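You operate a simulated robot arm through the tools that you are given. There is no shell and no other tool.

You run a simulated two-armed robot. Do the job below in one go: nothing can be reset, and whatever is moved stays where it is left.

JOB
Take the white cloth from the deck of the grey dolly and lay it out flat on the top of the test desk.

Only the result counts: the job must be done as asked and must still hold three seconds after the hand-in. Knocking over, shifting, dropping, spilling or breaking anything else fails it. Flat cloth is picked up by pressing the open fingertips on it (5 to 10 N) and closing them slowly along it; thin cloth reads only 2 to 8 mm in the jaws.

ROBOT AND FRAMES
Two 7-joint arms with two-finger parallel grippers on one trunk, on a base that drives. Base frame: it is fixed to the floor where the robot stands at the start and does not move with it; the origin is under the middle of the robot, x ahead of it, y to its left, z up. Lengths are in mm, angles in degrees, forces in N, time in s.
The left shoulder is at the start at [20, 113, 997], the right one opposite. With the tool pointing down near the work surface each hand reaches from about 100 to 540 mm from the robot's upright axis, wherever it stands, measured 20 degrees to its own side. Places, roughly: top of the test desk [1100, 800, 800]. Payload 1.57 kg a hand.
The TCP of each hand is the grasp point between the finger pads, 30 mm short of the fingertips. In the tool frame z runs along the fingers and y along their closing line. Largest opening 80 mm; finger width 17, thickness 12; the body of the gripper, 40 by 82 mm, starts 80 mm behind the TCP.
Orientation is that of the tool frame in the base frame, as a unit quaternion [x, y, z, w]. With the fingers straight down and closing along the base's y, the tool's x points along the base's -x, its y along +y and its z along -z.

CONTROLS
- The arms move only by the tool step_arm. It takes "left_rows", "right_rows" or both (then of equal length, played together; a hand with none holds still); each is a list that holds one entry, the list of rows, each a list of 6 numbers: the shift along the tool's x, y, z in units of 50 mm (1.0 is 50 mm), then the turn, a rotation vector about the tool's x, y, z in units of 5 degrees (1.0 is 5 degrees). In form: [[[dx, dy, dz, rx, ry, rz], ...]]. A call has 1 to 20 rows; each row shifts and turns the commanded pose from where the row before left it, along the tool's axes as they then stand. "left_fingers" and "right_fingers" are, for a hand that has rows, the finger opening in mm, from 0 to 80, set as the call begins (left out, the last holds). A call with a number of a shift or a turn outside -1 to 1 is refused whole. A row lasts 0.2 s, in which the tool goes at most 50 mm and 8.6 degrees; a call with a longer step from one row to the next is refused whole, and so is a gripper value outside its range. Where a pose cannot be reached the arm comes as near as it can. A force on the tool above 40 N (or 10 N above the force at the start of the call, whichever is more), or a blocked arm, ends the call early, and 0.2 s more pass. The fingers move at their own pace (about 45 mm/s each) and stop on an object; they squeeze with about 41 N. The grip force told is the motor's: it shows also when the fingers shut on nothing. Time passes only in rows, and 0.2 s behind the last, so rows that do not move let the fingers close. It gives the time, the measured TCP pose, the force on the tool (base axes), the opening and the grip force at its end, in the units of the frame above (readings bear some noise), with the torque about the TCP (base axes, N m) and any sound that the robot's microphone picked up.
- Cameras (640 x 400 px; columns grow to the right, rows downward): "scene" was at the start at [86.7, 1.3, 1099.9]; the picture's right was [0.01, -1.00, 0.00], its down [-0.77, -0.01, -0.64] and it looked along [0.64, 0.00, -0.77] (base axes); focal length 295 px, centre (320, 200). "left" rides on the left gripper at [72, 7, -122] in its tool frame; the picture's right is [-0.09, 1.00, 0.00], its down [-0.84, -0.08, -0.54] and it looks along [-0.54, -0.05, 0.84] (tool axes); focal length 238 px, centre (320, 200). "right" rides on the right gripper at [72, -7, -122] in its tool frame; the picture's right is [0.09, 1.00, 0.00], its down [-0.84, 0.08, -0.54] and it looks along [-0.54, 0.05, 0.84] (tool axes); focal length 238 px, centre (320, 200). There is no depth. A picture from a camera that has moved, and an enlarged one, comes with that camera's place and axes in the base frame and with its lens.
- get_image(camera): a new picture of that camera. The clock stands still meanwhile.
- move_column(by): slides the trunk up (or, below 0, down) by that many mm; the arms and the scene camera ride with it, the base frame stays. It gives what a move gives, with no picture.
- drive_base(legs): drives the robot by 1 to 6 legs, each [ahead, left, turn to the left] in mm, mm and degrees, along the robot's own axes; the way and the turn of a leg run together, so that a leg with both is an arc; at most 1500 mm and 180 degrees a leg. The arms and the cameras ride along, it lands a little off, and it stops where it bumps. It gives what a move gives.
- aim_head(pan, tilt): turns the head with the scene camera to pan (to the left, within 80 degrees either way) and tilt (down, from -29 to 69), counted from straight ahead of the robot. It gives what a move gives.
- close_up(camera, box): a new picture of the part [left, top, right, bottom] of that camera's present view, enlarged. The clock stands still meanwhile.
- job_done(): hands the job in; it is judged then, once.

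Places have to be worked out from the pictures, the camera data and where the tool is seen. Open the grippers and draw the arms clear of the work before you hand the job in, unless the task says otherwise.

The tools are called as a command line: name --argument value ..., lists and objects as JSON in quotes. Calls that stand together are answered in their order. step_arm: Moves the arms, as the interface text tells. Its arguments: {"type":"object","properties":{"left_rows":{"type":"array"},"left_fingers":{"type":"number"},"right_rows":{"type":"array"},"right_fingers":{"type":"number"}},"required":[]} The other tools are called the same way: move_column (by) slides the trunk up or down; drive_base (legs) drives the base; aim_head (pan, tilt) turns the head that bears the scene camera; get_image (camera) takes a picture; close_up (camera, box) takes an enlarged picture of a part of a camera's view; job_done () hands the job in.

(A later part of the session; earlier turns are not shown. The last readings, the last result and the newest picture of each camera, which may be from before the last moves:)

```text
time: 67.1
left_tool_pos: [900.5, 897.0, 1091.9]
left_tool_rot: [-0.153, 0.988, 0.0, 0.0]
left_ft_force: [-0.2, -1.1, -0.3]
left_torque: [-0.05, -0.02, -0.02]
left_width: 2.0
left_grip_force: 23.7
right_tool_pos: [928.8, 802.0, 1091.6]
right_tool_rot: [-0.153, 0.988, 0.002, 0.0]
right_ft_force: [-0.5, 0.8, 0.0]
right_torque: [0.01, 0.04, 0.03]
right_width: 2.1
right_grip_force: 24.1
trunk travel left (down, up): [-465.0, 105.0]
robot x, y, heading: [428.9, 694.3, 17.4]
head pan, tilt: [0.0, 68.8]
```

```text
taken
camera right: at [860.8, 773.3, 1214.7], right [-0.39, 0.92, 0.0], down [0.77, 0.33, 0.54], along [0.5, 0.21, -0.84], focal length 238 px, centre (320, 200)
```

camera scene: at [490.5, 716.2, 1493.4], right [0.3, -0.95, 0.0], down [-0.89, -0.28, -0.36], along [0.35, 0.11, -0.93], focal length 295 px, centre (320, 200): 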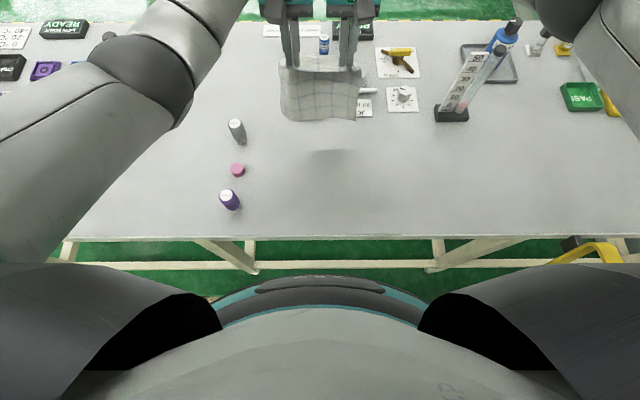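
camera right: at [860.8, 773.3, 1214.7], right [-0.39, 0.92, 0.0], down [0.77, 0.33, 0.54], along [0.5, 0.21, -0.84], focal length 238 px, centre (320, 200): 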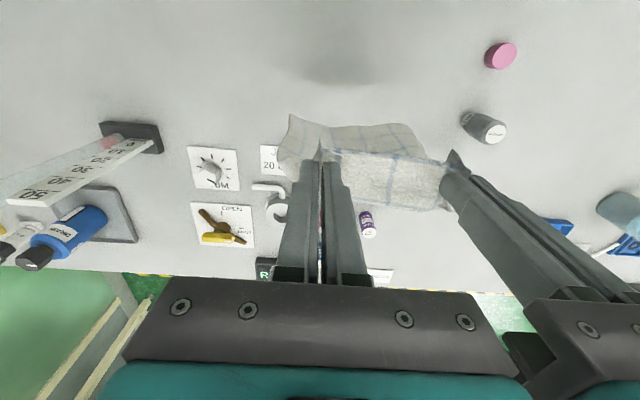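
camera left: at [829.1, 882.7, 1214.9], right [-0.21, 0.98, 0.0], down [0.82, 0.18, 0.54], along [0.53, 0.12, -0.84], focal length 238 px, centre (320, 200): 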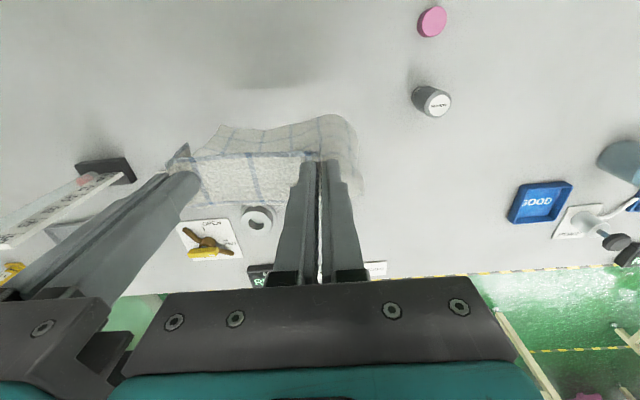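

The cloth hangs just above the desk. To keep the arms within reach later, I raise the hands 70 mm and move 18 mm further ahead, then lower the trunk 100 mm (TCP ≈1062, cloth bottom near the surface).

step_arm --left_rows '[[[-0.12, 0, -0.466, 0, 0, 0], [-0.12, 0, -0.466, 0, 0, 0], [-0.12, 0, -0.466, 0, 0, 0], [0, 0, 0, 0, 0, 0]]]' --right_rows '[[[-0.12, 0, -0.466, 0, 0, 0], [-0.12, 0, -0.466, 0, 0, 0], [-0.12, 0, -0.466, 0, 0, 0], [0, 0, 0, 0, 0, 0]]]'

move_column --by -100

aim_head --pan 0 --tilt 58

get_image --camera "scene"

get_image --camera "left"

```text
time: 68.1
left_tool_pos: [916.1, 902.9, 1162.9]
left_tool_rot: [-0.153, 0.988, 0.001, 0.0]
left_ft_force: [0.5, -1.0, -1.1]
left_torque: [-0.04, -0.04, -0.01]
left_width: 2.1
left_grip_force: 23.7
right_tool_pos: [946.8, 807.4, 1163.6]
right_tool_rot: [-0.153, 0.988, 0.001, 0.0]
right_ft_force: [-0.3, 1.3, 1.2]
right_torque: [0.06, 0.03, 0.01]
right_width: 1.9
right_grip_force: 23.2
trunk travel left (down, up): [-465.0, 105.0]
robot x, y, heading: [429.9, 697.2, 17.5]
head pan, tilt: [0.0, 68.8]
```

```text
time: 69.4
left_tool_pos: [916.8, 903.4, 1061.6]
left_tool_rot: [-0.154, 0.988, 0.001, -0.001]
left_ft_force: [-0.6, -1.1, 0.2]
left_torque: [-0.02, -0.01, 0.02]
left_width: 2.1
left_grip_force: 23.3
right_tool_pos: [947.1, 809.4, 1063.0]
right_tool_rot: [-0.153, 0.988, 0.001, 0.0]
right_ft_force: [-0.5, 0.8, 0.2]
right_torque: [0.05, -0.01, 0.02]
right_width: 1.7
right_grip_force: 23.8
trunk travel left (down, up): [-365.0, 205.0]
robot x, y, heading: [426.9, 693.7, 17.6]
head pan, tilt: [0.0, 68.8]
```

```text
time: 70.2
left_tool_pos: [915.6, 904.6, 1062.4]
left_tool_rot: [-0.153, 0.988, 0.001, -0.001]
left_ft_force: [0.4, -1.4, -0.4]
left_torque: [-0.05, -0.04, -0.03]
left_width: 1.6
left_grip_force: 23.5
right_tool_pos: [945.9, 808.6, 1063.1]
right_tool_rot: [-0.153, 0.988, 0.0, 0.0]
right_ft_force: [-0.1, 2.0, -0.6]
right_torque: [0.03, 0.03, -0.02]
right_width: 2.1
right_grip_force: 23.2
trunk travel left (down, up): [-365.0, 205.0]
robot x, y, heading: [426.9, 697.3, 17.6]
head pan, tilt: [0.0, 58.0]
```

```text
taken
camera scene: at [503.0, 720.2, 1405.0], right [0.3, -0.95, 0.0], down [-0.81, -0.26, -0.53], along [0.5, 0.16, -0.85], focal length 295 px, centre (320, 200)
```

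scene: 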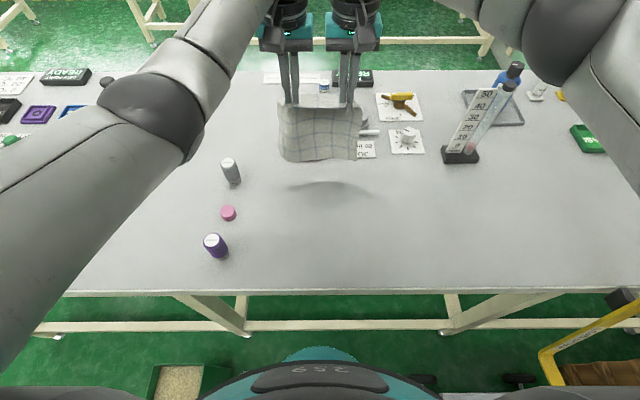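

```text
taken
camera left: at [846.1, 888.7, 1184.6], right [-0.21, 0.98, 0.0], down [0.82, 0.18, 0.54], along [0.53, 0.12, -0.84], focal length 238 px, centre (320, 200)
```

left: 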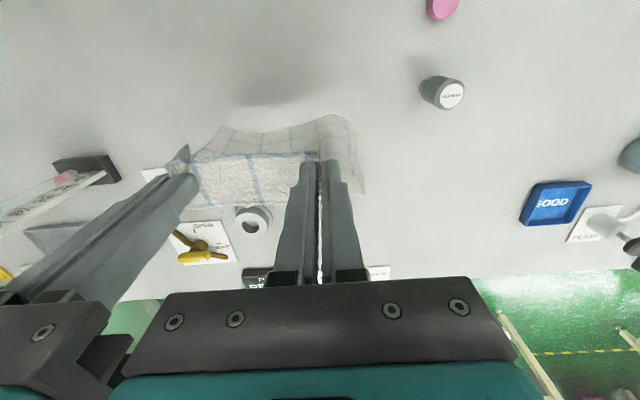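

The cloth's lower edge is about 50 mm above the desk. I lower and then draw the hands back toward me while descending, so the far edge lands first, pausing midway to check.

step_arm --left_rows '[[[0, 0, 0.4, 0, 0, 0], [0, 0, 0.4, 0, 0, 0], [0.26, 0, 0.2, 0, 0, 0], [0.3, 0, 0.2, 0, 0, 0], [0.4, 0, 0.18, 0, 0, 0], [0.4, 0, 0.16, 0, 0, 0], [0.36, 0, 0.18, 0, 0, 0]]]' --right_rows '[[[0, 0, 0.4, 0, 0, 0], [0, 0, 0.4, 0, 0, 0], [0.26, 0, 0.2, 0, 0, 0], [0.3, 0, 0.2, 0, 0, 0], [0.4, 0, 0.18, 0, 0, 0], [0.4, 0, 0.16, 0, 0, 0], [0.36, 0, 0.18, 0, 0, 0]]]'

get_image --camera "scene"

get_image --camera "left"

get_image --camera "right"

```text
time: 71.8
left_tool_pos: [834.6, 878.8, 976.0]
left_tool_rot: [-0.153, 0.988, 0.001, -0.001]
left_ft_force: [1.4, -2.3, 0.2]
left_torque: [-0.1, -0.04, -0.05]
left_width: 2.0
left_grip_force: 23.8
right_tool_pos: [862.7, 781.2, 977.2]
right_tool_rot: [-0.153, 0.988, 0.002, 0.0]
right_ft_force: [-1.2, 2.7, -0.4]
right_torque: [0.06, 0.02, -0.03]
right_width: 2.0
right_grip_force: 23.6
trunk travel left (down, up): [-365.0, 205.0]
robot x, y, heading: [426.8, 691.6, 17.6]
head pan, tilt: [0.0, 58.0]
```

```text
taken
camera scene: at [502.6, 720.0, 1405.1], right [0.3, -0.95, 0.0], down [-0.81, -0.26, -0.53], along [0.51, 0.16, -0.85], focal length 295 px, centre (320, 200)
```

scene: 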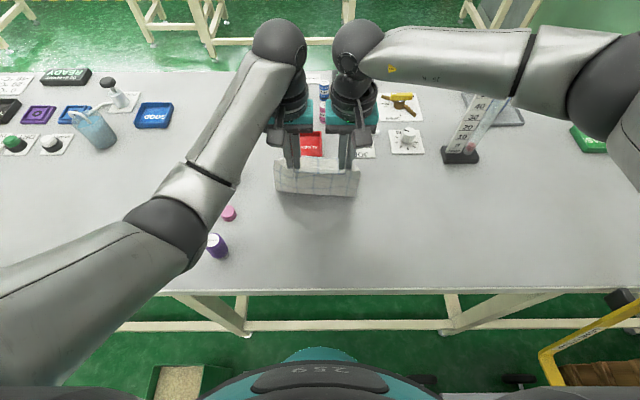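

```text
taken
camera left: at [764.3, 863.2, 1098.3], right [-0.21, 0.98, 0.0], down [0.82, 0.18, 0.54], along [0.53, 0.12, -0.84], focal length 238 px, centre (320, 200)
```

left: 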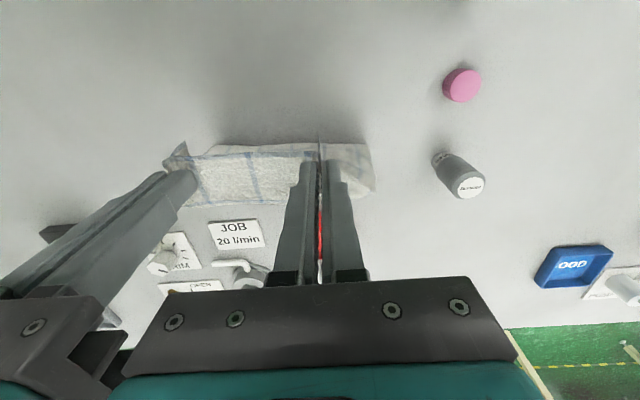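

```text
taken
camera right: at [795.0, 752.6, 1098.5], right [-0.39, 0.92, 0.0], down [0.77, 0.33, 0.54], along [0.5, 0.21, -0.84], focal length 238 px, centre (320, 200)
```

right: 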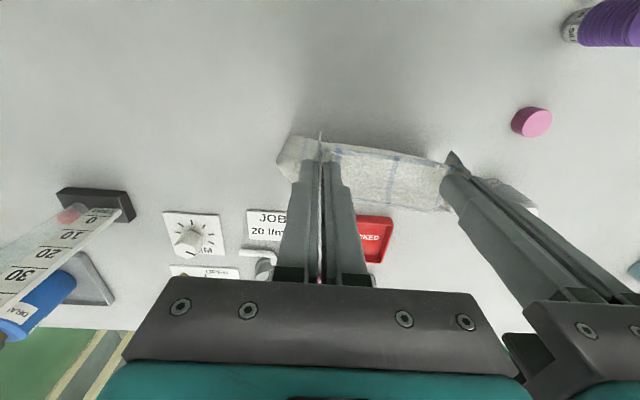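

The cloth is now meeting the desk. I zoom in to see how its lower part lies before continuing.

close_up --camera "scene" --box '[240, 120, 400, 220]'

close_up --camera "left" --box '[120, 110, 440, 310]'

```text
4.00 times, centred on (320, 170) of scene
camera zoom: at [502.6, 720.0, 1405.1], right [0.3, -0.95, 0.0], down [-0.81, -0.26, -0.53], along [0.51, 0.16, -0.85], focal length 1179 px, centre (320, 320)
```

zoom: 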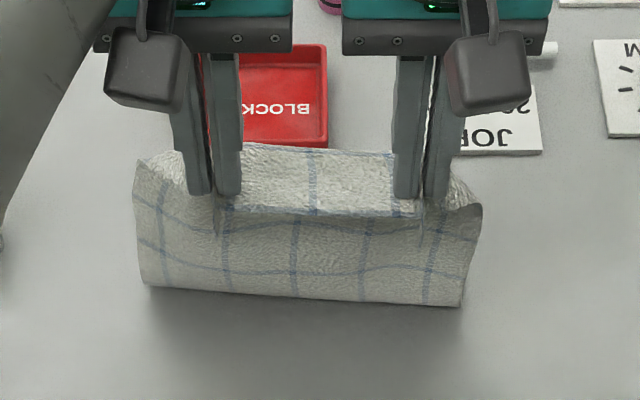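

```text
2.00 times, centred on (280, 210) of left
camera zoom: at [764.3, 863.2, 1098.3], right [-0.21, 0.98, 0.0], down [0.82, 0.18, 0.54], along [0.53, 0.12, -0.84], focal length 477 px, centre (400, 180)
```

zoom: 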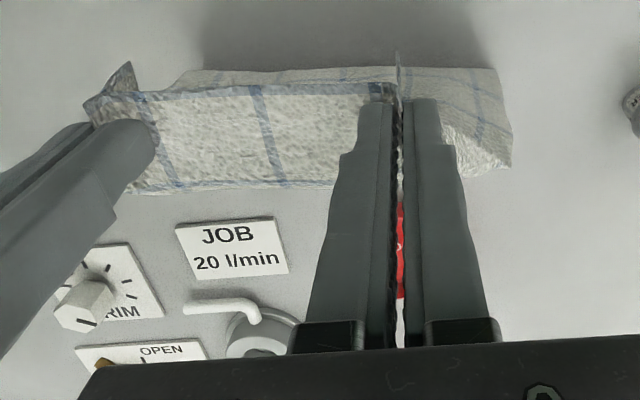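

The sheet leaves the jaws forward and hangs so its lower edge is just at desk level around 470 mm ahead – too near for the full length. I lift 20 mm and move forward 85 mm again, then let it settle.

step_arm --left_rows '[[[0, 0, -0.4, 0, 0, 0], [-0.34, 0, 0, 0, 0, 0], [-0.34, 0, 0, 0, 0, 0], [-0.34, 0, 0, 0, 0, 0], [-0.34, 0, 0, 0, 0, 0], [-0.34, 0, 0, 0, 0, 0], [0, 0, 0, 0, 0, 0], [0, 0, 0, 0, 0, 0], [0, 0, 0, 0, 0, 0], [0, 0, 0, 0, 0, 0]]]' --right_rows '[[[0, 0, -0.4, 0, 0, 0], [-0.34, 0, 0, 0, 0, 0], [-0.34, 0, 0, 0, 0, 0], [-0.34, 0, 0, 0, 0, 0], [-0.34, 0, 0, 0, 0, 0], [-0.34, 0, 0, 0, 0, 0], [0, 0, 0, 0, 0, 0], [0, 0, 0, 0, 0, 0], [0, 0, 0, 0, 0, 0], [0, 0, 0, 0, 0, 0]]]'

close_up --camera "scene" --box '[220, 80, 420, 205]'

close_up --camera "left" --box '[120, 110, 440, 310]'

```text
time: 74.0
left_tool_pos: [915.2, 904.0, 996.0]
left_tool_rot: [-0.153, 0.988, 0.0, 0.0]
left_ft_force: [0.7, -1.3, -0.6]
left_torque: [-0.05, 0.0, -0.06]
left_width: 2.3
left_grip_force: 23.3
right_tool_pos: [944.7, 808.0, 997.3]
right_tool_rot: [-0.153, 0.988, 0.0, 0.0]
right_ft_force: [-0.8, 1.3, 0.5]
right_torque: [0.07, -0.02, 0.02]
right_width: 2.0
right_grip_force: 24.5
trunk travel left (down, up): [-365.0, 205.0]
robot x, y, heading: [430.0, 695.1, 17.7]
head pan, tilt: [0.0, 58.0]
```

```text
3.20 times, centred on (320, 142) of scene
camera zoom: at [503.0, 720.2, 1405.0], right [0.3, -0.95, 0.0], down [-0.81, -0.26, -0.53], along [0.51, 0.16, -0.85], focal length 943 px, centre (320, 384)
```

zoom: 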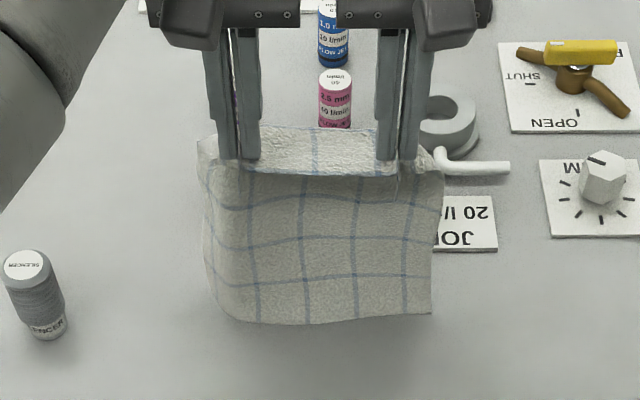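

```text
2.00 times, centred on (280, 210) of left
camera zoom: at [845.4, 888.2, 1118.8], right [-0.21, 0.98, 0.0], down [0.82, 0.18, 0.54], along [0.53, 0.12, -0.84], focal length 477 px, centre (400, 180)
```

zoom: 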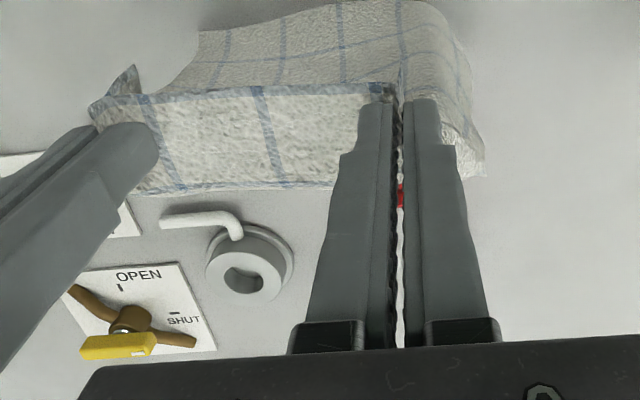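

The lower edge is touching and curled toward me, so the cloth hangs longer than I assumed. I lift to TCP≈1060 to let it hang free and settle.

step_arm --left_rows '[[[0, 0, -0.4, 0, 0, 0], [0, 0, -0.4, 0, 0, 0], [0, 0, -0.5, 0, 0, 0], [0, 0, 0, 0, 0, 0], [0, 0, 0, 0, 0, 0], [0, 0, 0, 0, 0, 0], [0, 0, 0, 0, 0, 0], [0, 0, 0, 0, 0, 0], [0, 0, 0, 0, 0, 0]]]' --right_rows '[[[0, 0, -0.4, 0, 0, 0], [0, 0, -0.4, 0, 0, 0], [0, 0, -0.5, 0, 0, 0], [0, 0, 0, 0, 0, 0], [0, 0, 0, 0, 0, 0], [0, 0, 0, 0, 0, 0], [0, 0, 0, 0, 0, 0], [0, 0, 0, 0, 0, 0], [0, 0, 0, 0, 0, 0]]]'

close_up --camera "scene" --box '[220, 80, 420, 205]'

close_up --camera "left" --box '[120, 80, 440, 280]'

```text
time: 76.0
left_tool_pos: [914.9, 903.7, 1061.5]
left_tool_rot: [-0.153, 0.988, 0.0, -0.001]
left_ft_force: [1.2, -2.4, -0.1]
left_torque: [-0.08, -0.05, -0.02]
left_width: 2.2
left_grip_force: 23.6
right_tool_pos: [945.8, 807.0, 1061.2]
right_tool_rot: [-0.153, 0.988, 0.002, 0.001]
right_ft_force: [-0.9, 2.2, 0.0]
right_torque: [0.06, 0.06, 0.01]
right_width: 2.1
right_grip_force: 23.1
trunk travel left (down, up): [-365.0, 205.0]
robot x, y, heading: [424.7, 693.0, 17.5]
head pan, tilt: [0.0, 58.0]
```

```text
3.20 times, centred on (320, 142) of scene
camera zoom: at [503.0, 720.2, 1405.0], right [0.3, -0.95, 0.0], down [-0.81, -0.26, -0.53], along [0.51, 0.16, -0.85], focal length 943 px, centre (320, 384)
```

zoom: 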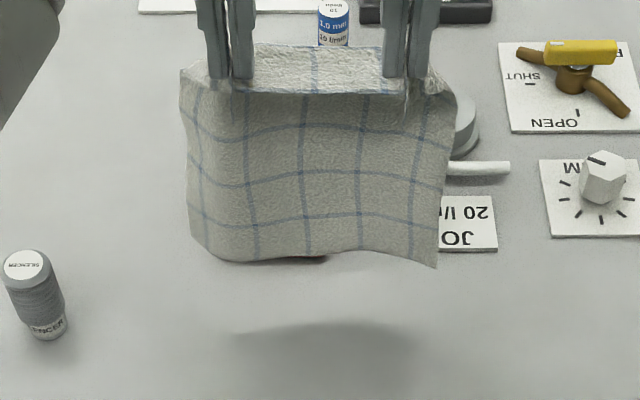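

```text
2.00 times, centred on (280, 180) of left
camera zoom: at [845.1, 888.4, 1183.3], right [-0.21, 0.98, 0.0], down [0.82, 0.18, 0.54], along [0.53, 0.12, -0.84], focal length 477 px, centre (400, 240)
```

zoom: 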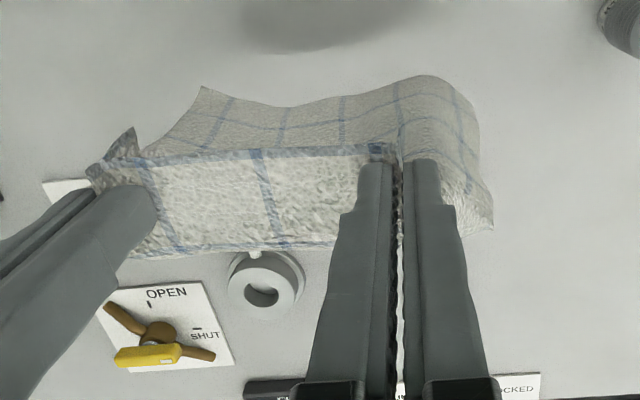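

The cloth hangs evenly, about 200 mm wide, its bottom just above the desk with the "JOB" label safely beyond. I start the back-and-down laying motion and pause midway.

step_arm --left_rows '[[[0.2, 0, 0.24, 0, 0, 0], [0.3, 0, 0.16, 0, 0, 0], [0.44, 0, 0.16, 0, 0, 0], [0.48, 0, 0.18, 0, 0, 0], [0.48, 0, 0.2, 0, 0, 0]]]' --right_rows '[[[0.2, 0, 0.24, 0, 0, 0], [0.3, 0, 0.16, 0, 0, 0], [0.44, 0, 0.16, 0, 0, 0], [0.48, 0, 0.18, 0, 0, 0], [0.48, 0, 0.2, 0, 0, 0]]]'

close_up --camera "scene" --box '[220, 100, 420, 225]'

close_up --camera "left" --box '[120, 80, 440, 280]'

```text
time: 77.2
left_tool_pos: [824.8, 873.4, 1013.8]
left_tool_rot: [-0.154, 0.988, 0.0, 0.0]
left_ft_force: [0.8, -1.5, -0.3]
left_torque: [-0.07, -0.03, -0.01]
left_width: 1.8
left_grip_force: 23.4
right_tool_pos: [854.1, 779.0, 1015.3]
right_tool_rot: [-0.153, 0.988, 0.0, 0.0]
right_ft_force: [-1.0, 1.7, 0.3]
right_torque: [0.05, 0.02, 0.0]
right_width: 2.0
right_grip_force: 23.5
trunk travel left (down, up): [-365.0, 205.0]
robot x, y, heading: [430.1, 691.5, 17.6]
head pan, tilt: [0.0, 58.0]
```

```text
3.20 times, centred on (320, 162) of scene
camera zoom: at [502.5, 720.0, 1405.1], right [0.3, -0.95, 0.0], down [-0.81, -0.26, -0.53], along [0.51, 0.16, -0.85], focal length 943 px, centre (320, 320)
```

zoom: 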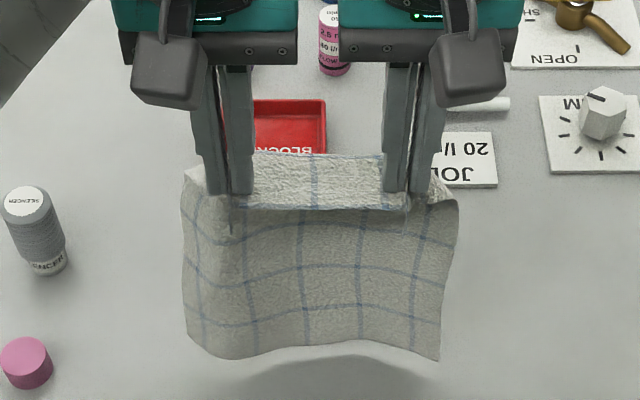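

```text
2.00 times, centred on (280, 180) of left
camera zoom: at [753.3, 859.0, 1137.0], right [-0.21, 0.98, 0.0], down [0.82, 0.18, 0.54], along [0.53, 0.12, -0.84], focal length 477 px, centre (400, 240)
```

zoom: 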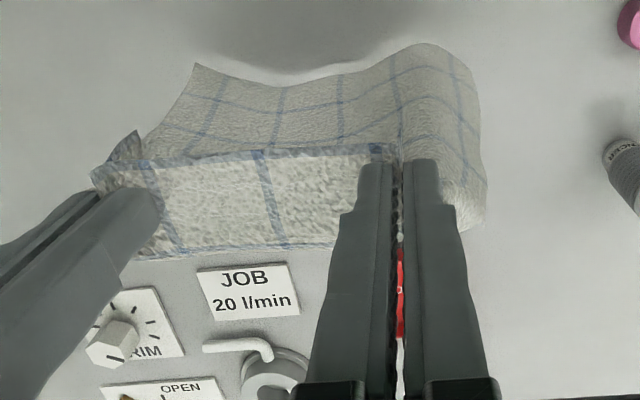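

The bottom is only just reaching the desk here and I have swung it back. Looking back, my first attempt actually had the lower part lying forward correctly, so I return to the same start (TCP≈1062, 528 mm ahead), let it settle, and repeat that motion.

step_arm --left_rows '[[[0, 0, -0.47, 0, 0, 0], [0, 0, -0.49, 0, 0, 0], [-0.25, 0, 0, 0, 0, 0], [-0.35, 0, 0, 0, 0, 0], [-0.4, 0, 0, 0, 0, 0], [-0.4, 0, 0, 0, 0, 0], [-0.3, 0, 0, 0, 0, 0], [-0.22, 0, 0, 0, 0, 0], [0, 0, 0, 0, 0, 0], [0, 0, 0, 0, 0, 0], [0, 0, 0, 0, 0, 0], [0, 0, 0, 0, 0, 0], [0, 0, 0, 0, 0, 0], [0, 0, 0, 0, 0, 0], [0, 0, 0, 0, 0, 0], [0, 0, 0, 0, 0, 0]]]' --right_rows '[[[0, 0, -0.47, 0, 0, 0], [0, 0, -0.49, 0, 0, 0], [-0.25, 0, 0, 0, 0, 0], [-0.35, 0, 0, 0, 0, 0], [-0.4, 0, 0, 0, 0, 0], [-0.4, 0, 0, 0, 0, 0], [-0.3, 0, 0, 0, 0, 0], [-0.22, 0, 0, 0, 0, 0], [0, 0, 0, 0, 0, 0], [0, 0, 0, 0, 0, 0], [0, 0, 0, 0, 0, 0], [0, 0, 0, 0, 0, 0], [0, 0, 0, 0, 0, 0], [0, 0, 0, 0, 0, 0], [0, 0, 0, 0, 0, 0], [0, 0, 0, 0, 0, 0]]]'

close_up --camera "scene" --box '[220, 80, 420, 205]'

close_up --camera "left" --box '[120, 80, 440, 280]'

```text
time: 80.6
left_tool_pos: [918.5, 904.4, 1061.8]
left_tool_rot: [-0.153, 0.988, 0.001, 0.0]
left_ft_force: [0.4, -0.4, 0.7]
left_torque: [-0.04, 0.0, -0.02]
left_width: 1.9
left_grip_force: 23.4
right_tool_pos: [947.4, 809.3, 1062.5]
right_tool_rot: [-0.152, 0.988, 0.001, 0.0]
right_ft_force: [0.6, -0.4, -0.6]
right_torque: [-0.02, -0.01, -0.03]
right_width: 2.0
right_grip_force: 23.3
trunk travel left (down, up): [-365.0, 205.0]
robot x, y, heading: [429.3, 699.4, 17.6]
head pan, tilt: [0.0, 58.0]
```

```text
3.20 times, centred on (320, 142) of scene
camera zoom: at [503.0, 720.2, 1405.0], right [0.3, -0.95, 0.0], down [-0.81, -0.26, -0.53], along [0.51, 0.16, -0.85], focal length 943 px, centre (320, 384)
```

zoom: 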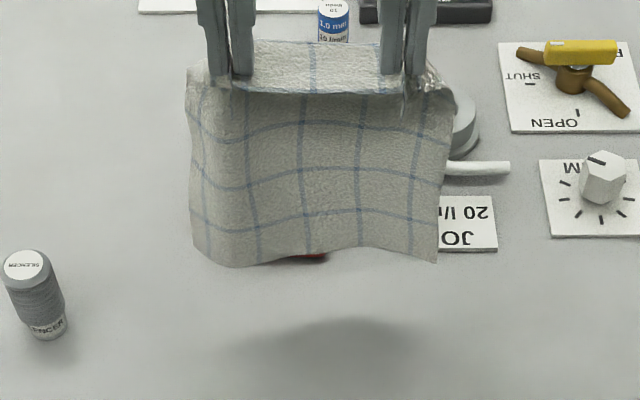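

```text
2.00 times, centred on (280, 180) of left
camera zoom: at [846.9, 888.9, 1184.3], right [-0.21, 0.98, 0.0], down [0.82, 0.18, 0.54], along [0.53, 0.12, -0.84], focal length 477 px, centre (400, 240)
```

zoom: 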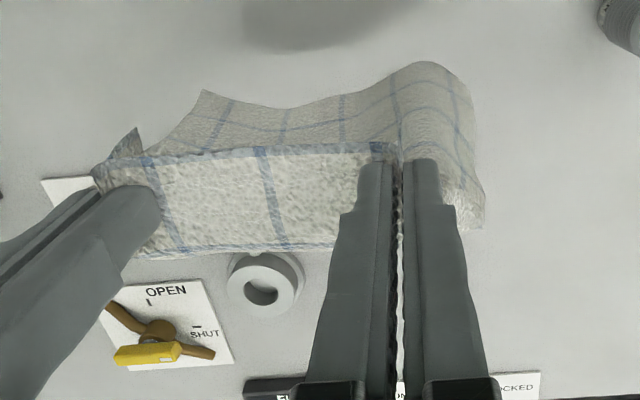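

Hanging freely again. I repeat the first motion: 40 mm straight down, then back while descending.

step_arm --left_rows '[[[0, 0, 0.4, 0, 0, 0], [0, 0, 0.4, 0, 0, 0], [0.26, 0, 0.2, 0, 0, 0], [0.3, 0, 0.2, 0, 0, 0], [0.4, 0, 0.18, 0, 0, 0], [0.4, 0, 0.16, 0, 0, 0], [0.36, 0, 0.18, 0, 0, 0]]]' --right_rows '[[[0, 0, 0.4, 0, 0, 0], [0, 0, 0.4, 0, 0, 0], [0.26, 0, 0.2, 0, 0, 0], [0.3, 0, 0.2, 0, 0, 0], [0.4, 0, 0.18, 0, 0, 0], [0.4, 0, 0.16, 0, 0, 0], [0.36, 0, 0.18, 0, 0, 0]]]'

close_up --camera "scene" --box '[220, 100, 420, 225]'

close_up --camera "left" --box '[120, 80, 440, 280]'

close_up --camera "right" --box '[200, 80, 520, 280]'

```text
time: 82.2
left_tool_pos: [834.3, 877.8, 975.4]
left_tool_rot: [-0.152, 0.988, 0.001, -0.001]
left_ft_force: [-0.4, -2.0, -0.4]
left_torque: [-0.08, -0.02, -0.02]
left_width: 2.1
left_grip_force: 23.9
right_tool_pos: [863.9, 782.5, 976.8]
right_tool_rot: [-0.154, 0.988, 0.002, 0.0]
right_ft_force: [-0.8, 1.3, -0.7]
right_torque: [0.07, 0.0, -0.04]
right_width: 1.9
right_grip_force: 23.6
trunk travel left (down, up): [-365.0, 205.0]
robot x, y, heading: [426.0, 694.1, 17.4]
head pan, tilt: [0.0, 58.0]
```

```text
3.20 times, centred on (320, 162) of scene
camera zoom: at [502.6, 720.0, 1405.1], right [0.3, -0.95, 0.0], down [-0.81, -0.26, -0.53], along [0.51, 0.16, -0.85], focal length 943 px, centre (320, 320)
```

zoom: 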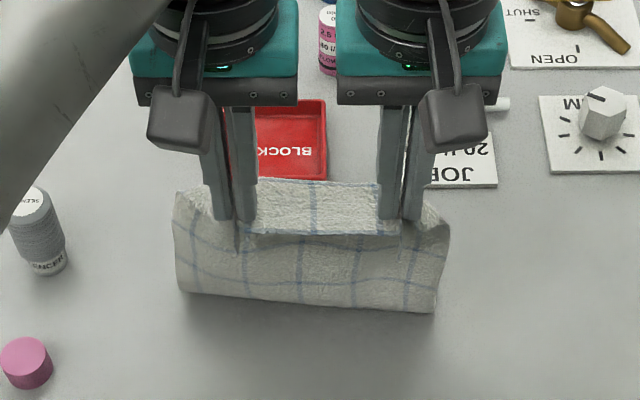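

```text
2.00 times, centred on (280, 180) of left
camera zoom: at [763.7, 863.2, 1098.8], right [-0.21, 0.98, 0.0], down [0.82, 0.18, 0.54], along [0.53, 0.12, -0.84], focal length 477 px, centre (400, 240)
```

zoom: 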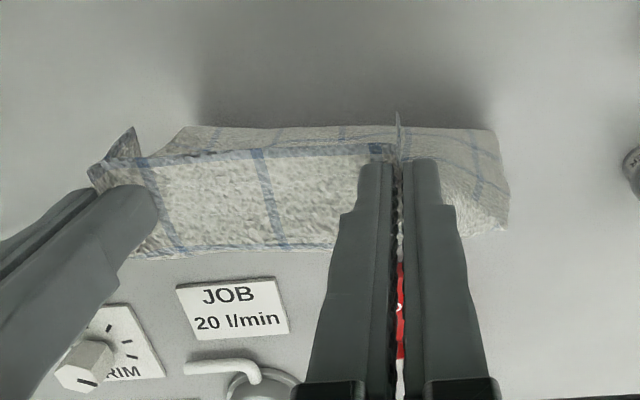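

```text
2.00 times, centred on (360, 180) of right
camera zoom: at [796.3, 753.4, 1099.4], right [-0.39, 0.92, 0.0], down [0.77, 0.33, 0.54], along [0.5, 0.21, -0.84], focal length 477 px, centre (240, 240)
```

zoom: 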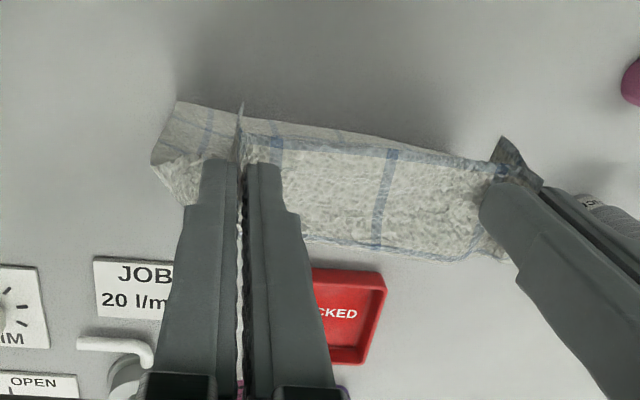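

The lower part lies forward on the desk hidden behind the hanging sheet, as wanted. I continue back and down.

step_arm --left_rows '[[[0.34, 0, 0.2, 0, 0, 0], [0.3, 0, 0.22, 0, 0, 0], [0.28, 0, 0.24, 0, 0, 0], [0.24, 0, 0.26, 0, 0, 0], [0.22, 0, 0.26, 0, 0, 0]]]' --right_rows '[[[0.34, 0, 0.2, 0, 0, 0], [0.3, 0, 0.22, 0, 0, 0], [0.28, 0, 0.24, 0, 0, 0], [0.24, 0, 0.26, 0, 0, 0], [0.22, 0, 0.26, 0, 0, 0]]]'

close_up --camera "scene" --box '[200, 100, 440, 250]'

close_up --camera "left" --box '[120, 80, 440, 280]'

close_up --camera "right" --box '[200, 80, 520, 280]'

```text
time: 83.4
left_tool_pos: [767.6, 858.0, 918.2]
left_tool_rot: [-0.152, 0.988, 0.001, 0.0]
left_ft_force: [0.7, -2.0, -0.1]
left_torque: [-0.08, -0.03, -0.05]
left_width: 1.9
left_grip_force: 23.7
right_tool_pos: [798.7, 762.8, 916.4]
right_tool_rot: [-0.153, 0.988, 0.001, 0.0]
right_ft_force: [-1.9, 1.3, -0.3]
right_torque: [0.06, -0.01, 0.01]
right_width: 1.7
right_grip_force: 23.9
trunk travel left (down, up): [-365.0, 205.0]
robot x, y, heading: [429.5, 693.5, 17.3]
head pan, tilt: [0.0, 58.0]
```

```text
2.67 times, centred on (320, 175) of scene
camera zoom: at [502.8, 720.1, 1405.1], right [0.3, -0.95, 0.0], down [-0.81, -0.26, -0.53], along [0.51, 0.16, -0.85], focal length 786 px, centre (320, 267)
```

zoom: 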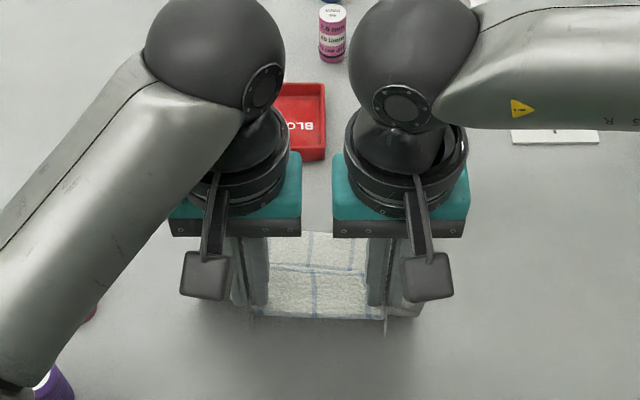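

```text
2.00 times, centred on (280, 180) of left
camera zoom: at [697.8, 842.7, 1040.5], right [-0.21, 0.98, 0.0], down [0.82, 0.18, 0.54], along [0.53, 0.12, -0.84], focal length 477 px, centre (400, 240)
```

zoom: 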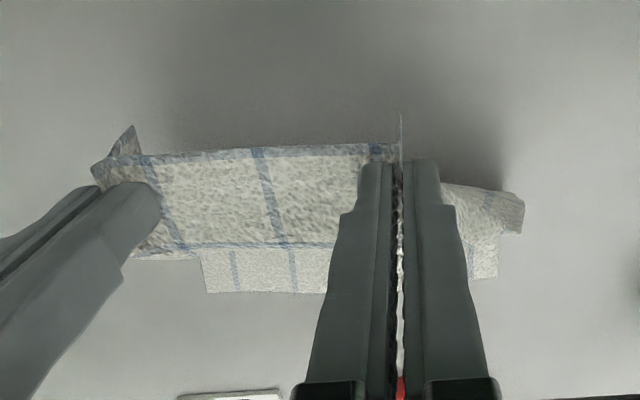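

```text
2.00 times, centred on (360, 180) of right
camera zoom: at [730.3, 733.2, 1038.7], right [-0.39, 0.92, 0.0], down [0.77, 0.33, 0.54], along [0.5, 0.21, -0.84], focal length 477 px, centre (240, 240)
```

zoom: 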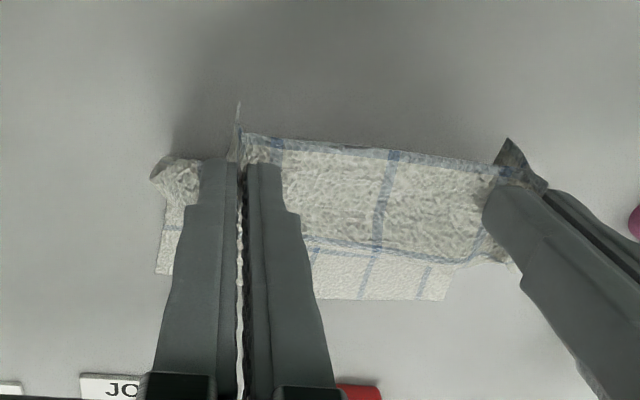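

The far half now lies flat, top face up, far edge about 497 mm ahead. I continue down and back, checking the left elbow's clearance to the purple bottle partway.

step_arm --left_rows '[[[0.24, 0, 0.24, 0, 0, 0], [0.24, 0, 0.24, 0, 0, 0], [0.24, 0, 0.24, 0, 0, 0]]]' --right_rows '[[[0.24, 0, 0.24, 0, 0, 0], [0.24, 0, 0.24, 0, 0, 0], [0.24, 0, 0.24, 0, 0, 0]]]'

get_image --camera "scene"

get_image --camera "left"

get_image --camera "right"

```text
time: 84.2
left_tool_pos: [733.8, 847.6, 881.1]
left_tool_rot: [-0.152, 0.988, 0.001, 0.0]
left_ft_force: [0.4, -2.5, 0.7]
left_torque: [-0.1, 0.0, -0.01]
left_width: 2.0
left_grip_force: 23.6
right_tool_pos: [763.8, 750.9, 881.8]
right_tool_rot: [-0.153, 0.988, 0.001, 0.0]
right_ft_force: [-0.7, 3.2, 0.0]
right_torque: [0.07, 0.04, 0.0]
right_width: 2.2
right_grip_force: 23.6
trunk travel left (down, up): [-365.0, 205.0]
robot x, y, heading: [427.7, 697.8, 17.4]
head pan, tilt: [0.0, 58.0]
```

```text
taken
camera scene: at [502.7, 720.1, 1405.1], right [0.3, -0.95, 0.0], down [-0.81, -0.26, -0.53], along [0.51, 0.16, -0.85], focal length 295 px, centre (320, 200)
```

scene: 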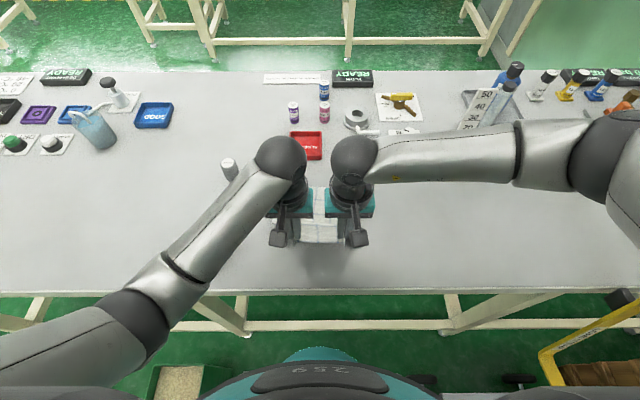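

```text
taken
camera left: at [663.3, 832.3, 1003.7], right [-0.21, 0.98, 0.0], down [0.82, 0.18, 0.54], along [0.53, 0.12, -0.84], focal length 238 px, centre (320, 200)
```

left: 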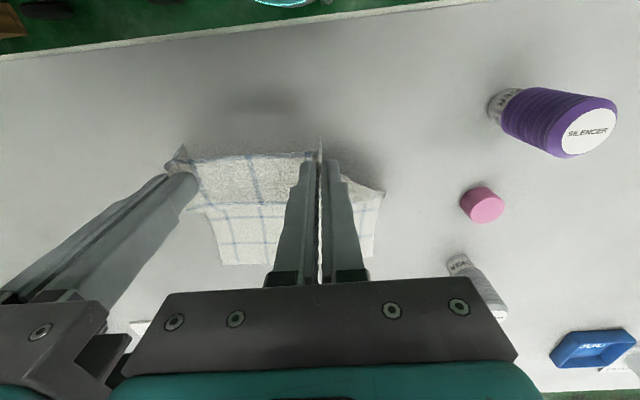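

```text
taken
camera right: at [696.1, 722.3, 1003.9], right [-0.39, 0.92, 0.0], down [0.77, 0.33, 0.54], along [0.5, 0.21, -0.84], focal length 238 px, centre (320, 200)
```

right: 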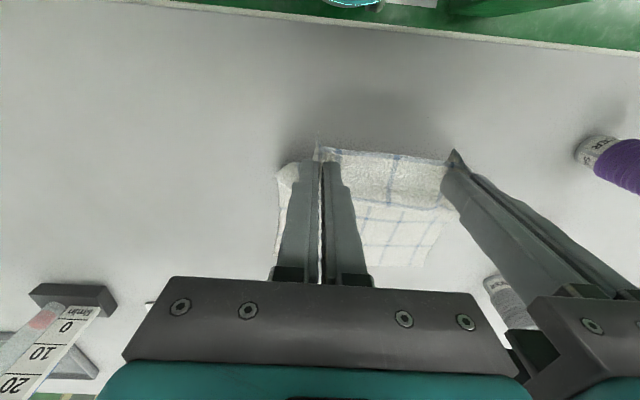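

Far portion stays flat and the arm is well above the bottle. I continue another three small steps down and back.

step_arm --left_rows '[[[0.24, 0, 0.22, 0, 0, 0], [0.22, 0, 0.22, 0, 0, 0], [0.2, 0, 0.22, 0, 0, 0]]]' --right_rows '[[[0.24, 0, 0.22, 0, 0, 0], [0.22, 0, 0.22, 0, 0, 0], [0.2, 0, 0.22, 0, 0, 0]]]'

get_image --camera "scene"

get_image --camera "left"

get_image --camera "right"

```text
time: 85.0
left_tool_pos: [703.2, 836.0, 847.9]
left_tool_rot: [-0.153, 0.988, 0.001, 0.0]
left_ft_force: [0.9, -0.8, -0.3]
left_torque: [-0.03, -0.03, -0.01]
left_width: 1.9
left_grip_force: 23.9
right_tool_pos: [732.8, 739.2, 847.9]
right_tool_rot: [-0.153, 0.988, 0.0, 0.001]
right_ft_force: [-0.2, 0.9, -0.5]
right_torque: [0.04, 0.02, -0.04]
right_width: 2.1
right_grip_force: 23.0
trunk travel left (down, up): [-365.0, 205.0]
robot x, y, heading: [426.9, 695.0, 17.4]
head pan, tilt: [0.0, 58.0]
```

```text
taken
camera scene: at [502.8, 720.1, 1405.1], right [0.3, -0.95, 0.0], down [-0.81, -0.26, -0.53], along [0.51, 0.16, -0.85], focal length 295 px, centre (320, 200)
```

scene: 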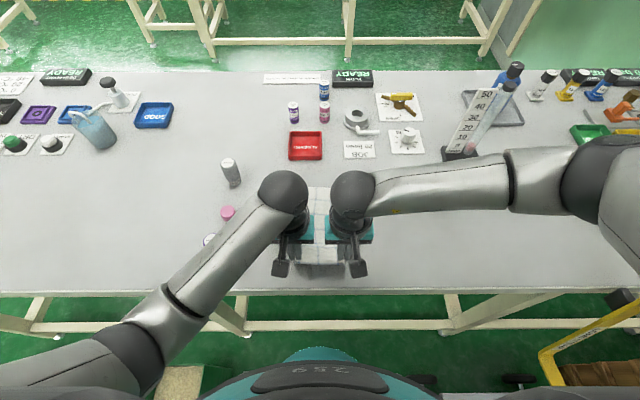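

```text
taken
camera left: at [632.3, 820.7, 971.0], right [-0.21, 0.98, 0.0], down [0.82, 0.18, 0.54], along [0.53, 0.12, -0.84], focal length 238 px, centre (320, 200)
```

left: 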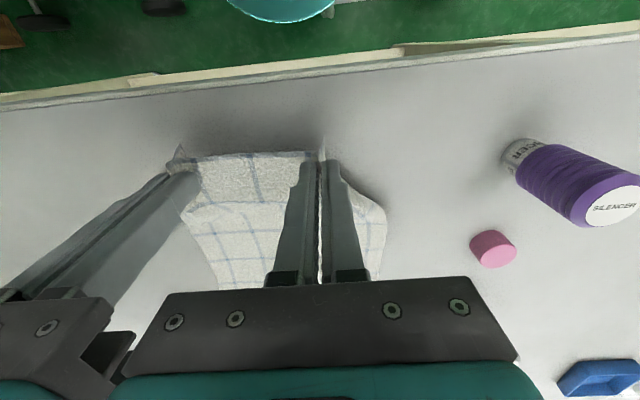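

```text
taken
camera right: at [664.2, 712.0, 970.5], right [-0.39, 0.92, 0.0], down [0.77, 0.33, 0.54], along [0.5, 0.21, -0.84], focal length 238 px, centre (320, 200)
```

right: 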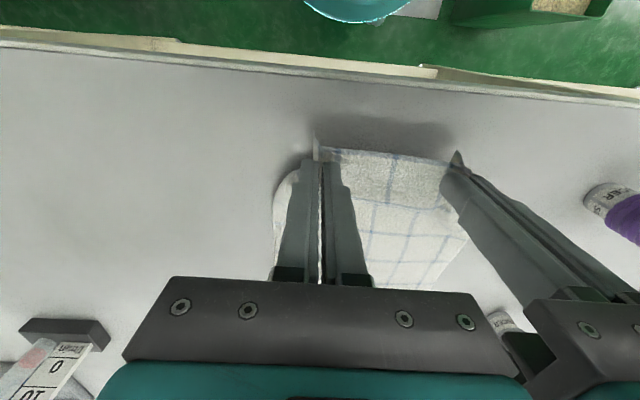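

Almost down: TCP 848, hands about 304 mm ahead, desk edge at roughly 240. I lower the last 13 mm while moving back a little.

step_arm --left_rows '[[[0.14, 0, 0.14, 0, 0, 0], [0.1, 0, 0.1, 0, 0, 0], [0, 0, 0, 0, 0, 0]]]' --right_rows '[[[0.14, 0, 0.14, 0, 0, 0], [0.1, 0, 0.1, 0, 0, 0], [0, 0, 0, 0, 0, 0]]]'

get_image --camera "left"

get_image --camera "right"

close_up --camera "scene" --box '[220, 170, 420, 295]'

```text
time: 85.8
left_tool_pos: [692.6, 831.1, 836.8]
left_tool_rot: [-0.153, 0.988, 0.0, 0.0]
left_ft_force: [0.7, -0.7, -0.5]
left_torque: [0.01, 0.0, 0.0]
left_width: 2.0
left_grip_force: 23.9
right_tool_pos: [720.5, 736.6, 836.6]
right_tool_rot: [-0.153, 0.988, 0.002, 0.0]
right_ft_force: [-0.3, 0.2, -0.6]
right_torque: [0.0, 0.02, 0.01]
right_width: 2.0
right_grip_force: 24.0
trunk travel left (down, up): [-365.0, 205.0]
robot x, y, heading: [427.1, 695.3, 17.6]
head pan, tilt: [0.0, 58.0]
```

```text
taken
camera left: at [621.5, 816.7, 959.0], right [-0.21, 0.98, 0.0], down [0.82, 0.18, 0.54], along [0.53, 0.12, -0.84], focal length 238 px, centre (320, 200)
```

left: 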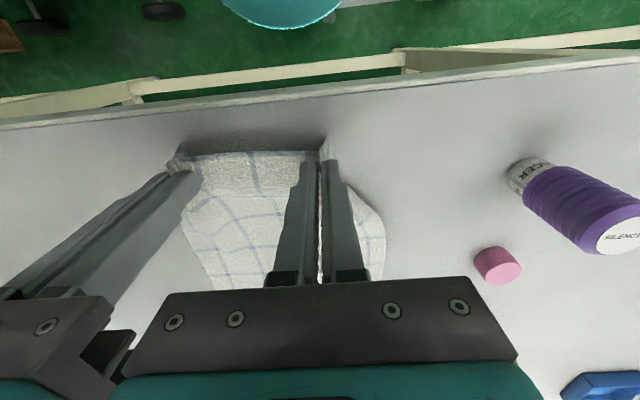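

```text
taken
camera right: at [652.7, 708.0, 958.6], right [-0.39, 0.92, 0.0], down [0.77, 0.33, 0.54], along [0.5, 0.21, -0.84], focal length 238 px, centre (320, 200)
```

right: 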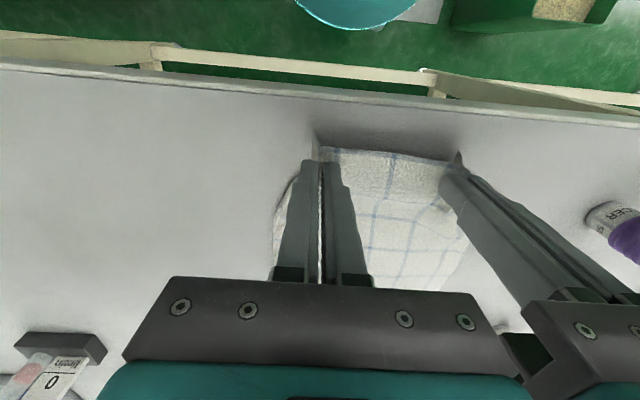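

```text
3.20 times, centred on (320, 232) of scene
camera zoom: at [503.0, 720.2, 1405.1], right [0.3, -0.95, 0.0], down [-0.81, -0.26, -0.53], along [0.51, 0.16, -0.85], focal length 943 px, centre (320, 96)
```

zoom: 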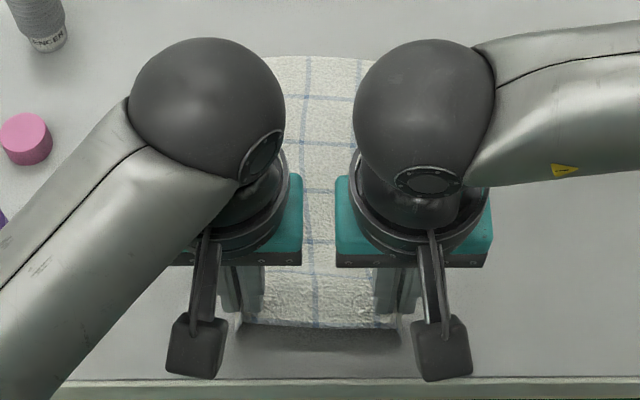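

The cloth lies forward of the hands, hem about 33 mm from the desk edge, with roughly 15 mm slack. I lower 4 mm more and draw it 12 mm back to take out the slack.

step_arm --left_rows '[[[0, 0, 0.08, 0, 0, 0], [0.06, 0, 0, 0, 0, 0], [0.06, 0, 0, 0, 0, 0], [0.06, 0, 0, 0, 0, 0], [0.06, 0, 0, 0, 0, 0], [0, 0, 0, 0, 0, 0]]]' --right_rows '[[[0, 0, 0.08, 0, 0, 0], [0.06, 0, 0, 0, 0, 0], [0.06, 0, 0, 0, 0, 0], [0.06, 0, 0, 0, 0, 0], [0.06, 0, 0, 0, 0, 0], [0, 0, 0, 0, 0, 0]]]'

get_image --camera "left"

close_up --camera "scene" --box '[220, 170, 420, 295]'

```text
time: 87.2
left_tool_pos: [680.5, 830.7, 833.1]
left_tool_rot: [-0.152, 0.988, 0.001, 0.0]
left_ft_force: [1.4, -2.2, 0.7]
left_torque: [-0.07, 0.0, -0.03]
left_width: 2.2
left_grip_force: 23.6
right_tool_pos: [709.0, 732.6, 831.7]
right_tool_rot: [-0.154, 0.988, 0.001, 0.0]
right_ft_force: [-1.2, 2.5, 0.4]
right_torque: [0.04, 0.02, 0.0]
right_width: 2.1
right_grip_force: 23.4
trunk travel left (down, up): [-365.0, 205.0]
robot x, y, heading: [428.0, 692.6, 17.4]
head pan, tilt: [0.0, 58.0]
```

```text
taken
camera left: at [609.5, 813.9, 955.8], right [-0.21, 0.98, 0.0], down [0.82, 0.18, 0.54], along [0.53, 0.12, -0.84], focal length 238 px, centre (320, 200)
```

left: 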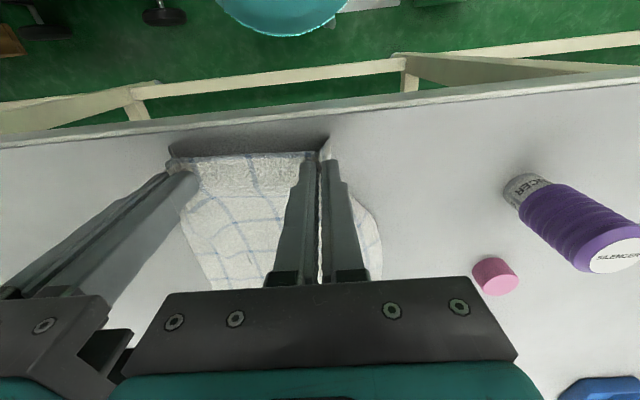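

```text
3.20 times, centred on (320, 232) of scene
camera zoom: at [503.0, 720.2, 1405.0], right [0.3, -0.95, 0.0], down [-0.81, -0.26, -0.53], along [0.51, 0.16, -0.85], focal length 943 px, centre (320, 96)
```

zoom: 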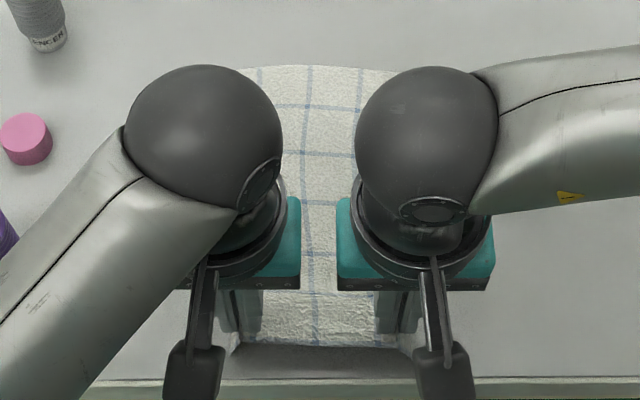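

The slack is out and the hem is about 20 mm inside the desk edge. I now press the tips lightly on the desk so that opening the fingers slowly spreads the gathered folds out again.

step_arm --left_rows '[[[0, 0, 0.03, 0, 0, 0], [0, 0, 0, 0, 0, 0]]]' --right_rows '[[[0, 0, 0.03, 0, 0, 0], [0, 0, 0, 0, 0, 0]]]'

step_arm --left_rows '[[[0, 0, 0.03, 0, 0, 0], [0, 0, 0, 0, 0, 0]]]' --right_rows '[[[0, 0, 0.03, 0, 0, 0], [0, 0, 0, 0, 0, 0]]]'

```text
time: 87.8
left_tool_pos: [678.7, 829.7, 831.2]
left_tool_rot: [-0.153, 0.988, 0.001, -0.001]
left_ft_force: [0.8, -1.7, 0.7]
left_torque: [-0.07, -0.02, -0.04]
left_width: 1.9
left_grip_force: 23.6
right_tool_pos: [709.8, 733.0, 830.8]
right_tool_rot: [-0.153, 0.988, 0.0, 0.0]
right_ft_force: [-1.2, 1.1, -0.5]
right_torque: [0.03, 0.02, -0.02]
right_width: 1.9
right_grip_force: 23.4
trunk travel left (down, up): [-365.0, 205.0]
robot x, y, heading: [431.2, 696.5, 17.3]
head pan, tilt: [0.0, 58.0]
```

```text
time: 88.4
left_tool_pos: [681.3, 828.7, 829.5]
left_tool_rot: [-0.153, 0.988, 0.001, 0.0]
left_ft_force: [0.8, -2.1, 0.7]
left_torque: [-0.03, -0.04, -0.05]
left_width: 2.1
left_grip_force: 23.3
right_tool_pos: [710.2, 734.4, 829.5]
right_tool_rot: [-0.153, 0.988, 0.001, 0.0]
right_ft_force: [-0.6, 2.0, -0.1]
right_torque: [0.09, 0.07, 0.0]
right_width: 2.1
right_grip_force: 24.1
trunk travel left (down, up): [-365.0, 205.0]
robot x, y, heading: [430.5, 695.7, 17.2]
head pan, tilt: [0.0, 58.0]
```

No contact yet at TCP 829.5, so I keep stepping down 1.5 mm at a time.

step_arm --left_rows '[[[0, 0, 0.03, 0, 0, 0], [0, 0, 0, 0, 0, 0]]]' --right_rows '[[[0, 0, 0.03, 0, 0, 0], [0, 0, 0, 0, 0, 0]]]'

step_arm --left_rows '[[[0, 0, 0.03, 0, 0, 0], [0, 0, 0, 0, 0, 0]]]' --right_rows '[[[0, 0, 0.03, 0, 0, 0], [0, 0, 0, 0, 0, 0]]]'

```text
time: 89.0
left_tool_pos: [679.5, 829.3, 827.5]
left_tool_rot: [-0.154, 0.988, 0.001, 0.0]
left_ft_force: [1.1, -0.4, -0.4]
left_torque: [-0.06, -0.03, -0.06]
left_width: 2.3
left_grip_force: 23.2
right_tool_pos: [709.2, 733.9, 828.6]
right_tool_rot: [-0.153, 0.988, 0.001, 0.0]
right_ft_force: [-1.4, 1.7, 0.4]
right_torque: [0.05, 0.01, 0.03]
right_width: 1.9
right_grip_force: 23.5
trunk travel left (down, up): [-365.0, 205.0]
robot x, y, heading: [429.6, 696.6, 17.5]
head pan, tilt: [0.0, 58.0]
```

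```text
time: 89.6
left_tool_pos: [679.7, 828.9, 825.8]
left_tool_rot: [-0.153, 0.988, 0.001, -0.001]
left_ft_force: [-0.3, -1.7, 0.1]
left_torque: [-0.05, -0.01, 0.0]
left_width: 1.9
left_grip_force: 23.5
right_tool_pos: [708.8, 733.7, 826.0]
right_tool_rot: [-0.153, 0.988, 0.001, 0.001]
right_ft_force: [-0.4, 1.6, 0.4]
right_torque: [0.0, 0.01, 0.03]
right_width: 2.2
right_grip_force: 24.0
trunk travel left (down, up): [-365.0, 205.0]
robot x, y, heading: [428.0, 696.4, 17.5]
head pan, tilt: [0.0, 58.0]
```

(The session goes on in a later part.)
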